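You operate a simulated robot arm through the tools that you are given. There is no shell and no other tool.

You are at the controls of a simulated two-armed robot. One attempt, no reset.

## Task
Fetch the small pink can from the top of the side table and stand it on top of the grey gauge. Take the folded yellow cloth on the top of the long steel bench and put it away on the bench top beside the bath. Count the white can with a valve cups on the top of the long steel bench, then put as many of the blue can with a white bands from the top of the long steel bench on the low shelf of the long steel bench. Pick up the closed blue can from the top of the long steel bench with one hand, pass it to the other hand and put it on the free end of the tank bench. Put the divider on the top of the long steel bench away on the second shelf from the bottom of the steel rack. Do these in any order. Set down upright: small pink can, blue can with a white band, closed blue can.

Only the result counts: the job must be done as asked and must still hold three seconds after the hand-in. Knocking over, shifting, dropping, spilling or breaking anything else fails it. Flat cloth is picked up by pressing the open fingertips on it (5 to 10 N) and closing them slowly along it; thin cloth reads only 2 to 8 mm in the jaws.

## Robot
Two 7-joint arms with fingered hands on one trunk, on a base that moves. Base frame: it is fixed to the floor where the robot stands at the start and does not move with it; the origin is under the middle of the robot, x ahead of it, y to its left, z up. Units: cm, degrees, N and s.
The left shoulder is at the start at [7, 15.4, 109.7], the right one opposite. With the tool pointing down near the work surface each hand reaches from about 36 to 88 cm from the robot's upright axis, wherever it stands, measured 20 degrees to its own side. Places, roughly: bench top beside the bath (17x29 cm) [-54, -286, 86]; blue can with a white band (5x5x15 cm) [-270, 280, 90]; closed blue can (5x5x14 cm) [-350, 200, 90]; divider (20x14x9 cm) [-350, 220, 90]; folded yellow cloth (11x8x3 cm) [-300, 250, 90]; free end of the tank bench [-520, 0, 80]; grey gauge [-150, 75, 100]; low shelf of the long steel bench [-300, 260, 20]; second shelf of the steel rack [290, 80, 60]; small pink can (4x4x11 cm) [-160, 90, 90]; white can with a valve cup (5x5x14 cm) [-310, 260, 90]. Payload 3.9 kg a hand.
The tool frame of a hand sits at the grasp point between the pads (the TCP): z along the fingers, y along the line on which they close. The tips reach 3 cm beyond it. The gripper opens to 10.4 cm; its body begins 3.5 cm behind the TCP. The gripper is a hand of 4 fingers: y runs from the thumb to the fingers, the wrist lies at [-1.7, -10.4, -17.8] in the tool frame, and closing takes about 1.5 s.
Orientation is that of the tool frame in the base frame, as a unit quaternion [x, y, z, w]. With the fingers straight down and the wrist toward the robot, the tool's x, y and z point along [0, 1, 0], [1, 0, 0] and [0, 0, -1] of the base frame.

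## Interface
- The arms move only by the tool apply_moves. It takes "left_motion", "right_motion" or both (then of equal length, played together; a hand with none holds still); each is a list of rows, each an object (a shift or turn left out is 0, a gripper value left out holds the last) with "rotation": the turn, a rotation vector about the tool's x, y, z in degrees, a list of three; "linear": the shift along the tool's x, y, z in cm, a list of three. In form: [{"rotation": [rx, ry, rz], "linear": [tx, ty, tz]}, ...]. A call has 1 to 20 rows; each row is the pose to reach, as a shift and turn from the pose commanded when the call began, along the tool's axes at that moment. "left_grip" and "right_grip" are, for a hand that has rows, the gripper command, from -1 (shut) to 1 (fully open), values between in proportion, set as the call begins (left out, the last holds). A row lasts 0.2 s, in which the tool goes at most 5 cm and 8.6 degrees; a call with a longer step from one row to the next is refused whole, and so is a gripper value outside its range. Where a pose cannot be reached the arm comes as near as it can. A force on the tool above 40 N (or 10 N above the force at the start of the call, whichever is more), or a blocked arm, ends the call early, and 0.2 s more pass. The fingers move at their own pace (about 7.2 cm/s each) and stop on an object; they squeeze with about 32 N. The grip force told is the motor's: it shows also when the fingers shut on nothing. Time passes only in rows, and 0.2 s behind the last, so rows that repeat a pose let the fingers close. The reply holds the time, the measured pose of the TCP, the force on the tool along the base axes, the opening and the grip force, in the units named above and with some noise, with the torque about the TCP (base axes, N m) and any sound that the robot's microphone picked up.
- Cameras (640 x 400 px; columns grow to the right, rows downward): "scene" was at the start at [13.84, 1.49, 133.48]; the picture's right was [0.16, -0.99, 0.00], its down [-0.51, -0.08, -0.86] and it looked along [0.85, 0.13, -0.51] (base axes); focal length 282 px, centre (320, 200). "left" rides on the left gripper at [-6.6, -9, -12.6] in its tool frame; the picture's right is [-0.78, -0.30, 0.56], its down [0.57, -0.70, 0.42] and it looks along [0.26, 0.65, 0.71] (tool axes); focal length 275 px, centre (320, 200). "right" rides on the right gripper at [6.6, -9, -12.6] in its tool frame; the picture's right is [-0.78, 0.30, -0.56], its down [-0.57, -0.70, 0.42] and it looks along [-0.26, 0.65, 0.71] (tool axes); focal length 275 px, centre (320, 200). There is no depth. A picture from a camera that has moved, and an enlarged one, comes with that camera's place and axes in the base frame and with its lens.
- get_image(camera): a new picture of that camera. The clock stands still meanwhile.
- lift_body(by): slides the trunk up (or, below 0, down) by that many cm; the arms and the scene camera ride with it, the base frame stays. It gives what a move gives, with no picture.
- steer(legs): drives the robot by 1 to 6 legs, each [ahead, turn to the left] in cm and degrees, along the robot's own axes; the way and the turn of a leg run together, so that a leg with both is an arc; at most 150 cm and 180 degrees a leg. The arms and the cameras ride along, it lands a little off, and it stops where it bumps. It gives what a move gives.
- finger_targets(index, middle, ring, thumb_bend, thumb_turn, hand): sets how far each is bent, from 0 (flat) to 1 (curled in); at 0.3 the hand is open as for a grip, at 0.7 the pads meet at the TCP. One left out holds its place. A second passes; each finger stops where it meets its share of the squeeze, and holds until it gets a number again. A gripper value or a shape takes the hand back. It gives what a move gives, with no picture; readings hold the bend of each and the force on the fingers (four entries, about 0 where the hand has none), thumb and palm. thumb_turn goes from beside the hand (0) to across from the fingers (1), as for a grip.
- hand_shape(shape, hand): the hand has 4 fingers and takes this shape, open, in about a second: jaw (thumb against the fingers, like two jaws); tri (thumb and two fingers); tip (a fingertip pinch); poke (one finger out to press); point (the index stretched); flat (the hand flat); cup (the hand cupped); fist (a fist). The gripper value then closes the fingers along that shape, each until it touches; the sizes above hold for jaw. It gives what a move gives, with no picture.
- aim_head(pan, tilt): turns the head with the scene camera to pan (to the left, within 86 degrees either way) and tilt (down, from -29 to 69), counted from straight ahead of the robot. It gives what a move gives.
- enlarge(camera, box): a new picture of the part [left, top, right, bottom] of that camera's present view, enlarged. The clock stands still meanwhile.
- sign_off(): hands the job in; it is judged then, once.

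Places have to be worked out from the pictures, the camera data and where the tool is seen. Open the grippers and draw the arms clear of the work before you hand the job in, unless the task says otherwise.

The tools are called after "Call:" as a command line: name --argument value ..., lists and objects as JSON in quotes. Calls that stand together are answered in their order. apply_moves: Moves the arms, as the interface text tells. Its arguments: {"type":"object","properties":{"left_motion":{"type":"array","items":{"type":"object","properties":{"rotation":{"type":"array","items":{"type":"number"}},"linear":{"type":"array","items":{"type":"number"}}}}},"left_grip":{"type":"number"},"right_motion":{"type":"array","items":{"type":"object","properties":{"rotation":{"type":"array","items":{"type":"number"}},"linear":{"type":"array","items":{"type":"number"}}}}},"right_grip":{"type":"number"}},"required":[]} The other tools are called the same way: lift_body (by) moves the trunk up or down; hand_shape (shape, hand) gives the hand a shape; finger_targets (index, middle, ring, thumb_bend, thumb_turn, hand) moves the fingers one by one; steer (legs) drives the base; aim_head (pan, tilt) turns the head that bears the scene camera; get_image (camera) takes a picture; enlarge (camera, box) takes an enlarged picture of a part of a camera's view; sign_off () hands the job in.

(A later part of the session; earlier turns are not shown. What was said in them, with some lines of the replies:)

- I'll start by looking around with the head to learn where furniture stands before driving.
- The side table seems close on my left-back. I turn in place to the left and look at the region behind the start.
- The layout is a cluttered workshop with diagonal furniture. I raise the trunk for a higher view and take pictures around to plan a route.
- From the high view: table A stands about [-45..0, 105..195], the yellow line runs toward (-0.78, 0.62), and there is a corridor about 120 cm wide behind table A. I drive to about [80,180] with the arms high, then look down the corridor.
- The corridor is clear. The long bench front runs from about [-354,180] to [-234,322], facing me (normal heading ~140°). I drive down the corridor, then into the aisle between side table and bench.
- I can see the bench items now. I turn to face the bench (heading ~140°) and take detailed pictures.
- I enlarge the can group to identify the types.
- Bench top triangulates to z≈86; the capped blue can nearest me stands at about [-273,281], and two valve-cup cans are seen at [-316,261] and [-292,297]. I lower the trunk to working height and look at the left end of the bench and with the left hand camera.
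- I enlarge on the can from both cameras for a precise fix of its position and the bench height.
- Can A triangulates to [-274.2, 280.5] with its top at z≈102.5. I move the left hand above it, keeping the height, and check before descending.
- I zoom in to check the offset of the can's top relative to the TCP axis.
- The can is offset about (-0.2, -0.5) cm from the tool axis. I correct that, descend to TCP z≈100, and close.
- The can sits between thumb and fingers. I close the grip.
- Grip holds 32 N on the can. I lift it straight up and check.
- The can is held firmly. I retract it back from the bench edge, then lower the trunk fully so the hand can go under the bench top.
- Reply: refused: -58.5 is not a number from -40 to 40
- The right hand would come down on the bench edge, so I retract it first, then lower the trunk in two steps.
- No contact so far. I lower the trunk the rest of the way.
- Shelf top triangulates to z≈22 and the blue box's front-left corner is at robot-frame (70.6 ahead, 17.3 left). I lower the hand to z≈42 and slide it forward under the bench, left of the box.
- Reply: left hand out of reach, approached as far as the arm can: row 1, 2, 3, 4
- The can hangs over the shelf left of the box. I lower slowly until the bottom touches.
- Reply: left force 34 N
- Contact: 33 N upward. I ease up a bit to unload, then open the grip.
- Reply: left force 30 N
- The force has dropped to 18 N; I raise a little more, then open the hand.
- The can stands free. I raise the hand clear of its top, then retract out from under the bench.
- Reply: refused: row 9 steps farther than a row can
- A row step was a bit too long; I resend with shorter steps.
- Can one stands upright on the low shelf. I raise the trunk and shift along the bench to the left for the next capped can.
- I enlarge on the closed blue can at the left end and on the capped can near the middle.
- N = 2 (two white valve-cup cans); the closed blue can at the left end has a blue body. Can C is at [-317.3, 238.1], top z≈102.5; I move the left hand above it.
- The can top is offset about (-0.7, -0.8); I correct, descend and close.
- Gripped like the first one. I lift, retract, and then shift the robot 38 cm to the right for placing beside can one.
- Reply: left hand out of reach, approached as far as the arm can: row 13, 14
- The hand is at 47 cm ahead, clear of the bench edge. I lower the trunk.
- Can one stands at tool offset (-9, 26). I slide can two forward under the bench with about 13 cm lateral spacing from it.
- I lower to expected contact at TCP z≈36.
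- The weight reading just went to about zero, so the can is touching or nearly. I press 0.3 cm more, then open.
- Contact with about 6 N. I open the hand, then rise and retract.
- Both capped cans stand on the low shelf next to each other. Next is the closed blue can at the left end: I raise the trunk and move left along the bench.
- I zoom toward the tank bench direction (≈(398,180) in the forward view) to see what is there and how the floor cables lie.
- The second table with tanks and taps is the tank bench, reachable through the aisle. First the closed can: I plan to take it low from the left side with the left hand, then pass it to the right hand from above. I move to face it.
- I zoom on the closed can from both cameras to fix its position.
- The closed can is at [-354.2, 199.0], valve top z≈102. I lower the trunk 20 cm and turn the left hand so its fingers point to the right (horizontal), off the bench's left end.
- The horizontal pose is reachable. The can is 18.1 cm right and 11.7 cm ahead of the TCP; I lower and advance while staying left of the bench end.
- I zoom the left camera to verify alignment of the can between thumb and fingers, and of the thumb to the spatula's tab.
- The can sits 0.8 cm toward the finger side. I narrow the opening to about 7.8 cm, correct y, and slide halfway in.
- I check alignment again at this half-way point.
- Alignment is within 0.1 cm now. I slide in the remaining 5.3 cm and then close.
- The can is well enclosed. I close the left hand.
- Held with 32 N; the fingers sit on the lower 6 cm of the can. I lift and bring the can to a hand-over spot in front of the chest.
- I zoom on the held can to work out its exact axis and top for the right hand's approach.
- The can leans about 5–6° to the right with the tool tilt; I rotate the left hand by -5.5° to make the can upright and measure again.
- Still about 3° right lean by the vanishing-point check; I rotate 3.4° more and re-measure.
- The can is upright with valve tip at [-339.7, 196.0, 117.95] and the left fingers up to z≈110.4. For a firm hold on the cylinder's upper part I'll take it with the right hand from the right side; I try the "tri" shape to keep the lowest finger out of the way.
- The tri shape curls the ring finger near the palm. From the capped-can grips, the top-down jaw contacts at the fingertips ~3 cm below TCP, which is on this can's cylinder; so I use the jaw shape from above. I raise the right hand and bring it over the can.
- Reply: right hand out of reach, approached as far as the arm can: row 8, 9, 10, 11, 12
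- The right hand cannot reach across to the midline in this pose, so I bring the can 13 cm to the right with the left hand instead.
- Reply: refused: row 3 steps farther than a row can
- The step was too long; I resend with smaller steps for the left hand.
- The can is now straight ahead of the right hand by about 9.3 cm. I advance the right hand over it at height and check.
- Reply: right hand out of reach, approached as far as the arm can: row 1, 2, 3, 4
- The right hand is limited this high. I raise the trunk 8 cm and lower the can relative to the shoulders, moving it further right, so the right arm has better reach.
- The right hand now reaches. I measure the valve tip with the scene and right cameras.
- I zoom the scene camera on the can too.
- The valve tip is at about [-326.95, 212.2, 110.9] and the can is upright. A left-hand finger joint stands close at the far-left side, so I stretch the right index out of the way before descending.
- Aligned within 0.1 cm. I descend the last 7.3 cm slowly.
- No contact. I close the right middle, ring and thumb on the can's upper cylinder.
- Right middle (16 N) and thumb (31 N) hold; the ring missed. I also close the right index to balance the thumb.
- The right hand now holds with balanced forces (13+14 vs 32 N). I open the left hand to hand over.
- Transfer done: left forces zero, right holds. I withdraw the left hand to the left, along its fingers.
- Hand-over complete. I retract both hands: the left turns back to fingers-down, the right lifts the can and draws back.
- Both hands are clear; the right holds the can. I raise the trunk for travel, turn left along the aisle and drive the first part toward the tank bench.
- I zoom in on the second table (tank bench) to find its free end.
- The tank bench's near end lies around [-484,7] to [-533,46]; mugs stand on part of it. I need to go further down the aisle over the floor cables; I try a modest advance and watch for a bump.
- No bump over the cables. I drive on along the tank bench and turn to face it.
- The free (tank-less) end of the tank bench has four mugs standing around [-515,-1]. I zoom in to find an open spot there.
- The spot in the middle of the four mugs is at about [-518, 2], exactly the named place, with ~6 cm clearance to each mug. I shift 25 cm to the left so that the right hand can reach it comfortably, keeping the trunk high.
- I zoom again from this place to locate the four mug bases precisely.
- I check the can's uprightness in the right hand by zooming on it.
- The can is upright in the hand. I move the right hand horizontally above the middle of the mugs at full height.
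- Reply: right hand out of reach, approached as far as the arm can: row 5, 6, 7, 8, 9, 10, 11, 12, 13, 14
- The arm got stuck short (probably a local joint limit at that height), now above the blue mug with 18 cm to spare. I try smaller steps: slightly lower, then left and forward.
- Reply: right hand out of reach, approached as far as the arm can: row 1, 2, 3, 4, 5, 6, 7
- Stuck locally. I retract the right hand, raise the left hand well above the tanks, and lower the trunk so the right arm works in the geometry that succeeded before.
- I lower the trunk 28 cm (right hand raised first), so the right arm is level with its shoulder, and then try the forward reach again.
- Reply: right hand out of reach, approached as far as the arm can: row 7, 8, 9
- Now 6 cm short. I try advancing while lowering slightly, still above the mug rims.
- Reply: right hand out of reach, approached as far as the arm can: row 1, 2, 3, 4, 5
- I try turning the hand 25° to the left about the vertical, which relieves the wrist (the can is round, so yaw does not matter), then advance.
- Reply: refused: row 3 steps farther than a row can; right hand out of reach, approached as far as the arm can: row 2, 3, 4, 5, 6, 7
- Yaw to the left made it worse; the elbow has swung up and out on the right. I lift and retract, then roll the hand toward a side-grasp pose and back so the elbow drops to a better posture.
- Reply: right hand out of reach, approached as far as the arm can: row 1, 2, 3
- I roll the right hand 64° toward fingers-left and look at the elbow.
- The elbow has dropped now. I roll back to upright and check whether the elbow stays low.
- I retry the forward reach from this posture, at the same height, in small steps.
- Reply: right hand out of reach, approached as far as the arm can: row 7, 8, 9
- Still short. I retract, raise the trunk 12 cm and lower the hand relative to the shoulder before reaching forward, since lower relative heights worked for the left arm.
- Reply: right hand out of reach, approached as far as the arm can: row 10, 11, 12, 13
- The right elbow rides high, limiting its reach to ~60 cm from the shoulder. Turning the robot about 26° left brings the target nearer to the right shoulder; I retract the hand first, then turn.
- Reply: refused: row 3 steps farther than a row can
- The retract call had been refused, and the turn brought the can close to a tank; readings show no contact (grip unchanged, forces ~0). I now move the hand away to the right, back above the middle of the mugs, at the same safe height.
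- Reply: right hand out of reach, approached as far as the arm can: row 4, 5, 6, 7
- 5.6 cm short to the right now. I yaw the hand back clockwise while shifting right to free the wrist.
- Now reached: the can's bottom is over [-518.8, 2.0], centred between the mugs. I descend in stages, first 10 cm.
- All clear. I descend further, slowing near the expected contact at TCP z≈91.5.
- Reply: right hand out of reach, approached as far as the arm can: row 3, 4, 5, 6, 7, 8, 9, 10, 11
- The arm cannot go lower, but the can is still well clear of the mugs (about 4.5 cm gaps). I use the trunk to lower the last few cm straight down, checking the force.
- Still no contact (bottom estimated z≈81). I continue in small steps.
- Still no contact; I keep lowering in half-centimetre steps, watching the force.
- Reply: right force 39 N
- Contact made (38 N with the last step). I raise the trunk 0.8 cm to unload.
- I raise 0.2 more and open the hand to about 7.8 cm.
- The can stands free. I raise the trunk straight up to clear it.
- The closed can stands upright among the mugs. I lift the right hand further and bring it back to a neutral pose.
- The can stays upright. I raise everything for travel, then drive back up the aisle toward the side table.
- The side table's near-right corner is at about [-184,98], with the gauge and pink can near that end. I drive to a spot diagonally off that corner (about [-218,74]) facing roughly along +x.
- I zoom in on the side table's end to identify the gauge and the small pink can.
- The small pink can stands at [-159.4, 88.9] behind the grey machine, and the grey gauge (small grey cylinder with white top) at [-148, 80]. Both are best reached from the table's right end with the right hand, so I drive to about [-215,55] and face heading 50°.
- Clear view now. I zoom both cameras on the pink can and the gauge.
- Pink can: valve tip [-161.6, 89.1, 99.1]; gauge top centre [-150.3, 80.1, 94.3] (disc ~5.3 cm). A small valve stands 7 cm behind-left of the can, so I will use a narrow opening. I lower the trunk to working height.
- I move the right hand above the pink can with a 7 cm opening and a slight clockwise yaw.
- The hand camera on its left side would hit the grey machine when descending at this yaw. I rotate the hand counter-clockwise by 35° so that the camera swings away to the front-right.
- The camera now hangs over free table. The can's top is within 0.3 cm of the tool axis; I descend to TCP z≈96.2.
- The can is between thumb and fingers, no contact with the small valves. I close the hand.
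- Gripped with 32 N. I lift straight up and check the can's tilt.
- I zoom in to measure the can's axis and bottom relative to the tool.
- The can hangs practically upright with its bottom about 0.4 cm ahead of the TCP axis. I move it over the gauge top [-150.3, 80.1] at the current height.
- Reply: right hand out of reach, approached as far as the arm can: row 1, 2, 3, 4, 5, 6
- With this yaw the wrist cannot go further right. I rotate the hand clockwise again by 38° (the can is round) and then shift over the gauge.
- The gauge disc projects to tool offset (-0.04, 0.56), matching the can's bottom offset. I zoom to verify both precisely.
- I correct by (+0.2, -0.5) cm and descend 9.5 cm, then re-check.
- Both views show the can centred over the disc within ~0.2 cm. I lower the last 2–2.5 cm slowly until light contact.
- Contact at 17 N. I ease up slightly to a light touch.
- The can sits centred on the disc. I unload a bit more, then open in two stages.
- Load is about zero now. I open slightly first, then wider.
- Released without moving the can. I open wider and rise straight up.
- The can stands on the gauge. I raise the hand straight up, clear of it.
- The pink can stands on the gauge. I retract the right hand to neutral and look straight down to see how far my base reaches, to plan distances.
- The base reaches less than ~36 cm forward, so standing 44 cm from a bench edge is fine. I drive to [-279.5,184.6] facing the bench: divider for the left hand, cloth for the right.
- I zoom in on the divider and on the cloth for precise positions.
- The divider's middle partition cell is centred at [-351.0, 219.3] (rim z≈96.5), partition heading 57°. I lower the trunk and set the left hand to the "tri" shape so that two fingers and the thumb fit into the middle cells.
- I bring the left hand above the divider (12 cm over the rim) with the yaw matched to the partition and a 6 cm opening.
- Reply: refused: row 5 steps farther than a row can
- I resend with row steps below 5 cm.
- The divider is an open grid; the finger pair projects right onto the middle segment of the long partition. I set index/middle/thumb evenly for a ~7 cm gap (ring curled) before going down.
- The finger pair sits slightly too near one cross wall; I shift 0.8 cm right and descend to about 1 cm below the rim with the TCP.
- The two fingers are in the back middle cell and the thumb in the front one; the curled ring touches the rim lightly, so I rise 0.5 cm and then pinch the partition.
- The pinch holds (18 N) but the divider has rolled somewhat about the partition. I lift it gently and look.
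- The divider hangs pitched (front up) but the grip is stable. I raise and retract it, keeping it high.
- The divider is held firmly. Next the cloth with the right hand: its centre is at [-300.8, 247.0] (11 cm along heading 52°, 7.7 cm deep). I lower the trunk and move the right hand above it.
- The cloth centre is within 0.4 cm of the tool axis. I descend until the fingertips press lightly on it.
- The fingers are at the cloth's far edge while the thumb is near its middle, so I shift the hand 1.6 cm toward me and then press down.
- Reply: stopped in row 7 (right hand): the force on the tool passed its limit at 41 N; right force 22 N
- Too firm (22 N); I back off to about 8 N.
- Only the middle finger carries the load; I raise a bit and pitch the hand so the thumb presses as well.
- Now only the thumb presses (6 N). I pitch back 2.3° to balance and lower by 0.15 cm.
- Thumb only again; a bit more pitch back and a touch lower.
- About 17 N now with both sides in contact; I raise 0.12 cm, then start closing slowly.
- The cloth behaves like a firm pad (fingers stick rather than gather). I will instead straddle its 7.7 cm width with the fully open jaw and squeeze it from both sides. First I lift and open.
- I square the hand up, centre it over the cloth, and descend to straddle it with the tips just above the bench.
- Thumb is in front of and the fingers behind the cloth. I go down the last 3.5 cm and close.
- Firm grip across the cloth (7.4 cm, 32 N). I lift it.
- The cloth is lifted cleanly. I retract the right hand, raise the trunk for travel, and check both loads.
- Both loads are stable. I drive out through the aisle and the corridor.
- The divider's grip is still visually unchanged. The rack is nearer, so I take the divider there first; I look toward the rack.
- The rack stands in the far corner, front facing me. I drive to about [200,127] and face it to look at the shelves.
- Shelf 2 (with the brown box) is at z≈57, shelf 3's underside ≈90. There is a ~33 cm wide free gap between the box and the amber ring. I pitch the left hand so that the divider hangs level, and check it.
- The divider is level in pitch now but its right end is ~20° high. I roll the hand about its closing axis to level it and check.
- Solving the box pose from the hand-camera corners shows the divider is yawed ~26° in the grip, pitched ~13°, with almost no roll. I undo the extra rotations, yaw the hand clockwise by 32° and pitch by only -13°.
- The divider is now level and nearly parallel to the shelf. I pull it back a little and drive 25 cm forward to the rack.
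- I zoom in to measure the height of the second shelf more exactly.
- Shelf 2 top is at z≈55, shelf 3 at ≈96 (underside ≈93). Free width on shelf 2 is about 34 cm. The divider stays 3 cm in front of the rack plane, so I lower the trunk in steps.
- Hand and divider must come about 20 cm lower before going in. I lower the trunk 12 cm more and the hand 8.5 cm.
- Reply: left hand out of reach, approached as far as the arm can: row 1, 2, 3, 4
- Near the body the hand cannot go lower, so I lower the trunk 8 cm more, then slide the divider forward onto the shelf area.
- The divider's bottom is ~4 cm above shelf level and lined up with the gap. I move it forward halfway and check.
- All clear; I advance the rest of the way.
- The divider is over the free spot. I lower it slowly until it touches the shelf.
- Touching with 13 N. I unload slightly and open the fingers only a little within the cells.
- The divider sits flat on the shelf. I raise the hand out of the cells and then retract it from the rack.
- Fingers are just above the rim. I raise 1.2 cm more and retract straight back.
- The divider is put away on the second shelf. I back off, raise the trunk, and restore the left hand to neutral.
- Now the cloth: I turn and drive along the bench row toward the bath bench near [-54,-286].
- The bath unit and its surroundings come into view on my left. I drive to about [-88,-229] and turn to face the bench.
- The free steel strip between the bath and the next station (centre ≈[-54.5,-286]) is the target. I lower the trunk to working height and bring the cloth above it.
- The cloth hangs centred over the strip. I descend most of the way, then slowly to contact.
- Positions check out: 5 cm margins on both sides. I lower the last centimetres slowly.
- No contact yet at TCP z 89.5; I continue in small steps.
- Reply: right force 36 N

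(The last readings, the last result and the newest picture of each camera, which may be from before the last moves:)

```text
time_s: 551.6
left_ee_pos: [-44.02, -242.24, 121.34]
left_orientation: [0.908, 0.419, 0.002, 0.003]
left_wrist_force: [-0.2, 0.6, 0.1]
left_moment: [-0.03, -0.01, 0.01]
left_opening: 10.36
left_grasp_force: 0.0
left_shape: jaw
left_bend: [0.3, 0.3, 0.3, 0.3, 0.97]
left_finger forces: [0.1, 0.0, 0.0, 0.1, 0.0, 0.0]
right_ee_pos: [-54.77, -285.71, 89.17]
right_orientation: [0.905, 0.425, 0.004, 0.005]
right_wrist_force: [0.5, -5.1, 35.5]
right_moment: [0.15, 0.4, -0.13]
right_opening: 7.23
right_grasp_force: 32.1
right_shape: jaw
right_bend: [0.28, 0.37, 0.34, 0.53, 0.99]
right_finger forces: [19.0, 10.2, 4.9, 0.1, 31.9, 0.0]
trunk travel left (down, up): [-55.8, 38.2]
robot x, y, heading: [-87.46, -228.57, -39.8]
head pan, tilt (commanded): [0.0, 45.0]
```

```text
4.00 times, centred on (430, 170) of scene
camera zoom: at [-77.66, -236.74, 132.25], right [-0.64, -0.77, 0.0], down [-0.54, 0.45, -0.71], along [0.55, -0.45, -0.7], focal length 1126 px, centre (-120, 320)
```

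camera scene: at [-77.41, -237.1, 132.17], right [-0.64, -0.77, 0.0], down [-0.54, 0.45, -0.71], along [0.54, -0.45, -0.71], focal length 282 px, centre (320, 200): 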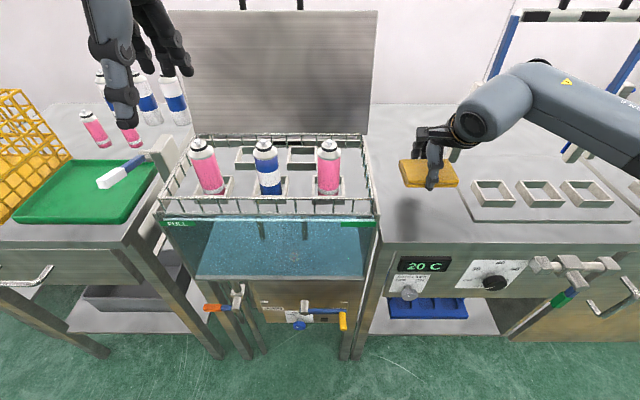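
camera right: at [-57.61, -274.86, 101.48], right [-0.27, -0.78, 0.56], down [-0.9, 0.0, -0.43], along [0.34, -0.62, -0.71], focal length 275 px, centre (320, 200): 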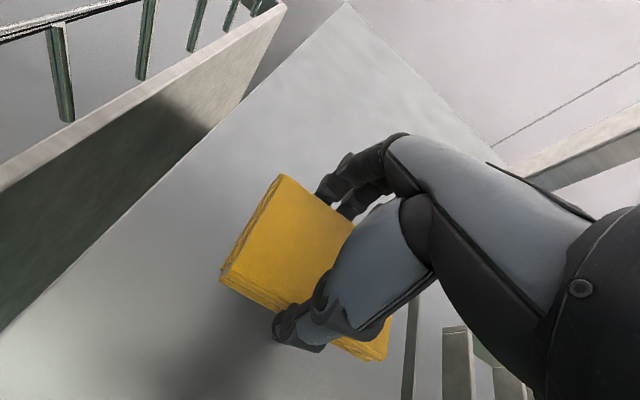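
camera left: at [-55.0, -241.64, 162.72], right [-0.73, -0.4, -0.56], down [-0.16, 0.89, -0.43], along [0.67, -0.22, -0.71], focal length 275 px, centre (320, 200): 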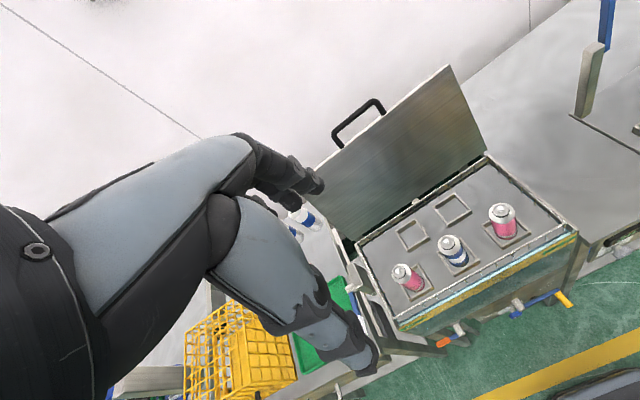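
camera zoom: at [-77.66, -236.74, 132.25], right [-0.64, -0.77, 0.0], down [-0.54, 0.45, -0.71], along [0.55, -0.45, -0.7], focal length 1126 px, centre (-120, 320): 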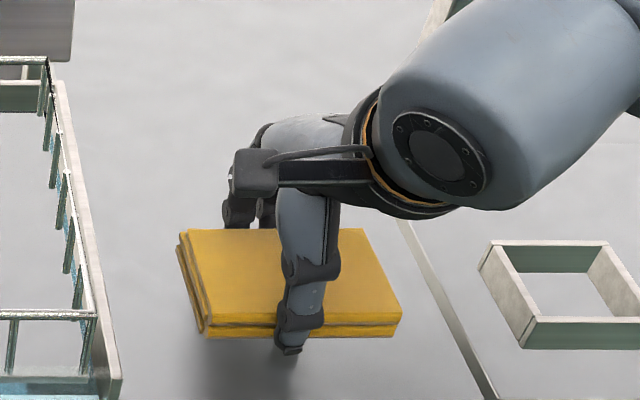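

The cloth rests on the bench top (35 N). I ease up and open the hand.

Call:
apply_moves --right_motion '[{"linear": [0, 0, -0.3]}, {"linear": [0, 0, -0.6]}, {"linear": [0, 0, -0.6]}]'

Call:
apply_moves --right_motion '[{"linear": [0, 0, 0]}, {"linear": [0, 0, 0]}, {"linear": [0, 0, 0]}, {"linear": [0, 0, 0]}, {"linear": [0, 0, 0]}, {"linear": [0, 0, 0]}]' --right_grip 1

Call:
enlarge --camera "scene" --box '[350, 120, 510, 220]'

```text
time_s: 552.4
left_ee_pos: [-43.86, -242.21, 121.27]
left_orientation: [0.908, 0.419, 0.0, 0.002]
left_wrist_force: [-0.4, -0.5, 0.2]
left_moment: [0.0, 0.01, -0.01]
left_opening: 10.39
left_grasp_force: 0.0
left_shape: jaw
left_bend: [0.3, 0.3, 0.3, 0.3, 0.97]
left_finger forces: [0.0, 0.0, 0.1, 0.2, 0.0, 0.0]
right_ee_pos: [-54.74, -285.68, 89.2]
right_orientation: [0.905, 0.425, 0.0, 0.001]
right_wrist_force: [2.8, -5.1, 18.3]
right_moment: [-0.11, 0.03, -0.09]
right_opening: 7.26
right_grasp_force: 32.1
right_shape: jaw
right_bend: [0.28, 0.37, 0.34, 0.54, 0.99]
right_finger forces: [19.2, 10.4, 5.0, 0.0, 29.0, 0.0]
trunk travel left (down, up): [-55.8, 38.2]
robot x, y, heading: [-87.46, -228.84, -39.6]
head pan, tilt (commanded): [0.0, 45.0]
```

```text
time_s: 553.8
left_ee_pos: [-43.94, -242.31, 121.21]
left_orientation: [0.908, 0.419, 0.001, 0.002]
left_wrist_force: [0.2, -0.7, -0.6]
left_moment: [0.0, -0.01, 0.02]
left_opening: 10.36
left_grasp_force: 0.0
left_shape: jaw
left_bend: [0.3, 0.3, 0.3, 0.3, 0.97]
left_finger forces: [0.0, 0.0, 0.1, 0.0, 0.0, 0.0]
right_ee_pos: [-54.88, -285.71, 89.0]
right_orientation: [0.905, 0.426, -0.001, 0.0]
right_wrist_force: [-1.4, 1.8, 7.5]
right_moment: [-0.31, -0.25, -0.04]
right_opening: 10.19
right_grasp_force: 0.1
right_shape: jaw
right_bend: [0.3, 0.31, 0.3, 0.3, 0.97]
right_finger forces: [0.0, 7.8, 0.1, 0.0, 0.0, 0.1]
trunk travel left (down, up): [-55.8, 38.2]
robot x, y, heading: [-87.34, -228.71, -39.6]
head pan, tilt (commanded): [0.0, 45.0]
```

```text
4.00 times, centred on (430, 170) of scene
camera zoom: at [-77.52, -236.96, 132.19], right [-0.64, -0.77, 0.0], down [-0.54, 0.45, -0.71], along [0.55, -0.45, -0.71], focal length 1126 px, centre (-120, 320)
```

zoom: 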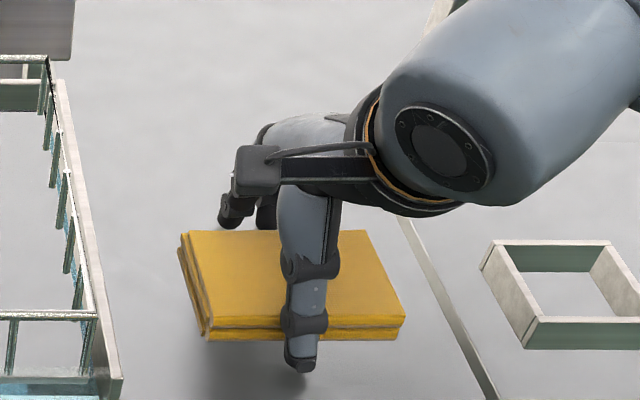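

Released; the cloth lies neatly. I raise the hand straight up and retract.

Call:
apply_moves --right_motion '[{"linear": [0, 0, -1]}, {"linear": [0, 0, -3]}, {"linear": [0, 0, -6.5]}, {"linear": [0, 0, -10.5]}, {"linear": [0, 0, -14.5]}, {"linear": [0, 0, -18.5]}, {"linear": [0, 0, -22]}, {"linear": [-1, -3, -25]}, {"linear": [-2.5, -7, -25]}, {"linear": [-4, -11, -25]}, {"linear": [-5, -15, -25]}, {"linear": [-6, -19, -25]}, {"linear": [-6.6, -23, -25]}, {"linear": [-6.6, -23, -25]}]'

Call:
get_image --camera "scene"

```text
time_s: 556.8
left_ee_pos: [-43.81, -242.54, 121.12]
left_orientation: [0.909, 0.418, 0.001, 0.0]
left_wrist_force: [-0.5, -1.7, -0.2]
left_moment: [0.01, -0.01, -0.01]
left_opening: 10.38
left_grasp_force: 0.1
left_shape: jaw
left_bend: [0.3, 0.3, 0.3, 0.3, 0.97]
left_finger forces: [0.0, 0.0, 0.1, 0.0, 0.0, 0.1]
right_ee_pos: [-76.51, -276.22, 113.95]
right_orientation: [0.905, 0.426, 0.0, 0.0]
right_wrist_force: [0.0, 0.3, -0.4]
right_moment: [-0.04, 0.03, -0.04]
right_opening: 10.38
right_grasp_force: 0.0
right_shape: jaw
right_bend: [0.3, 0.3, 0.3, 0.3, 0.97]
right_finger forces: [0.0, 0.0, 0.0, 0.0, 0.0, 0.1]
trunk travel left (down, up): [-55.8, 38.2]
robot x, y, heading: [-87.55, -228.87, -39.6]
head pan, tilt (commanded): [0.0, 45.0]
```

```text
taken
camera scene: at [-77.33, -237.19, 132.16], right [-0.64, -0.77, 0.0], down [-0.55, 0.45, -0.71], along [0.54, -0.45, -0.71], focal length 282 px, centre (320, 200)
```

scene: 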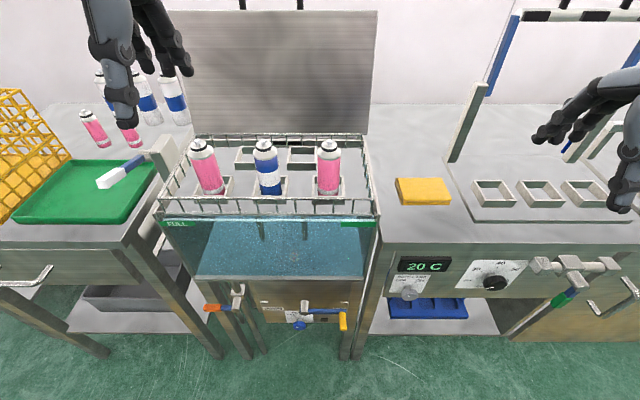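

The cloth lies on the bench top beside the bath, and all five jobs are done. I back the robot away so that both open hands are clear, then take a last look.

Call:
steer --legs '[[-35, 0]]'

Call:
get_image --camera "scene"

```text
time_s: 559.0
left_ee_pos: [-71.0, -220.08, 121.13]
left_orientation: [0.908, 0.418, 0.002, 0.001]
left_wrist_force: [1.1, -0.1, -0.7]
left_moment: [0.01, 0.01, 0.0]
left_opening: 10.38
left_grasp_force: 0.0
left_shape: jaw
left_bend: [0.3, 0.3, 0.3, 0.3, 0.97]
left_finger forces: [0.0, 0.1, 0.0, 0.0, 0.0, 0.1]
right_ee_pos: [-103.71, -253.65, 113.92]
right_orientation: [0.906, 0.424, -0.001, -0.001]
right_wrist_force: [-0.4, 0.8, -1.4]
right_moment: [0.0, 0.02, 0.02]
right_opening: 10.38
right_grasp_force: 0.1
right_shape: jaw
right_bend: [0.3, 0.3, 0.3, 0.3, 0.97]
right_finger forces: [0.0, 0.1, 0.0, 0.1, 0.1, 0.0]
trunk travel left (down, up): [-55.8, 38.2]
robot x, y, heading: [-114.41, -206.2, -39.8]
head pan, tilt (commanded): [0.0, 45.0]
```

```text
taken
camera scene: at [-104.51, -214.65, 132.17], right [-0.64, -0.77, 0.0], down [-0.54, 0.45, -0.71], along [0.54, -0.45, -0.71], focal length 282 px, centre (320, 200)
```

scene: 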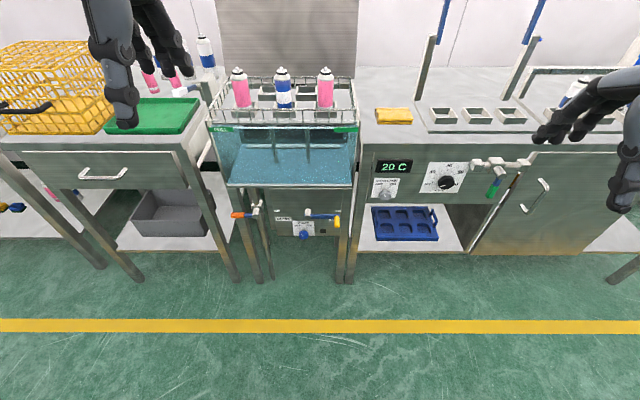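

Both hands are open and clear, and every item was seen standing or lying in its place when I left it. I hand the job in.

Call:
sign_off

```text
The job is handed in.
```

I handed the job in with all five tasks done. Each item was seen in place when I left it, but I did not go back to re-check the earlier ones before handing in.

- **Small pink can:** it stands upright on top of the grey gauge on the side table.
- **Folded yellow cloth:** it lies flat on the bench top beside the bath, in the strip between the bath and the next station.
- **Blue cans with a white band:** I counted two white cans with a valve cup on the long steel bench, so I put two blue cans upright on its low shelf. I took "blue can with a white band" to mean the ones with white caps, because their position and height matched the description. One capped can is still on the bench top.
- **Closed blue can:** the left hand picked it up and passed it to the right hand in the air. It stands upright on the free end of the tank bench, between the four mugs there.
- **Divider:** it sits flat on the second shelf from the bottom of the steel rack, between the brown box and the amber ring.

At the tank bench a move was refused, so the robot turned with the can still held out and it passed close to a tank. The force readings showed no contact and the tank looked undisturbed.

Both hands were open and the robot was backed away before hand-in.
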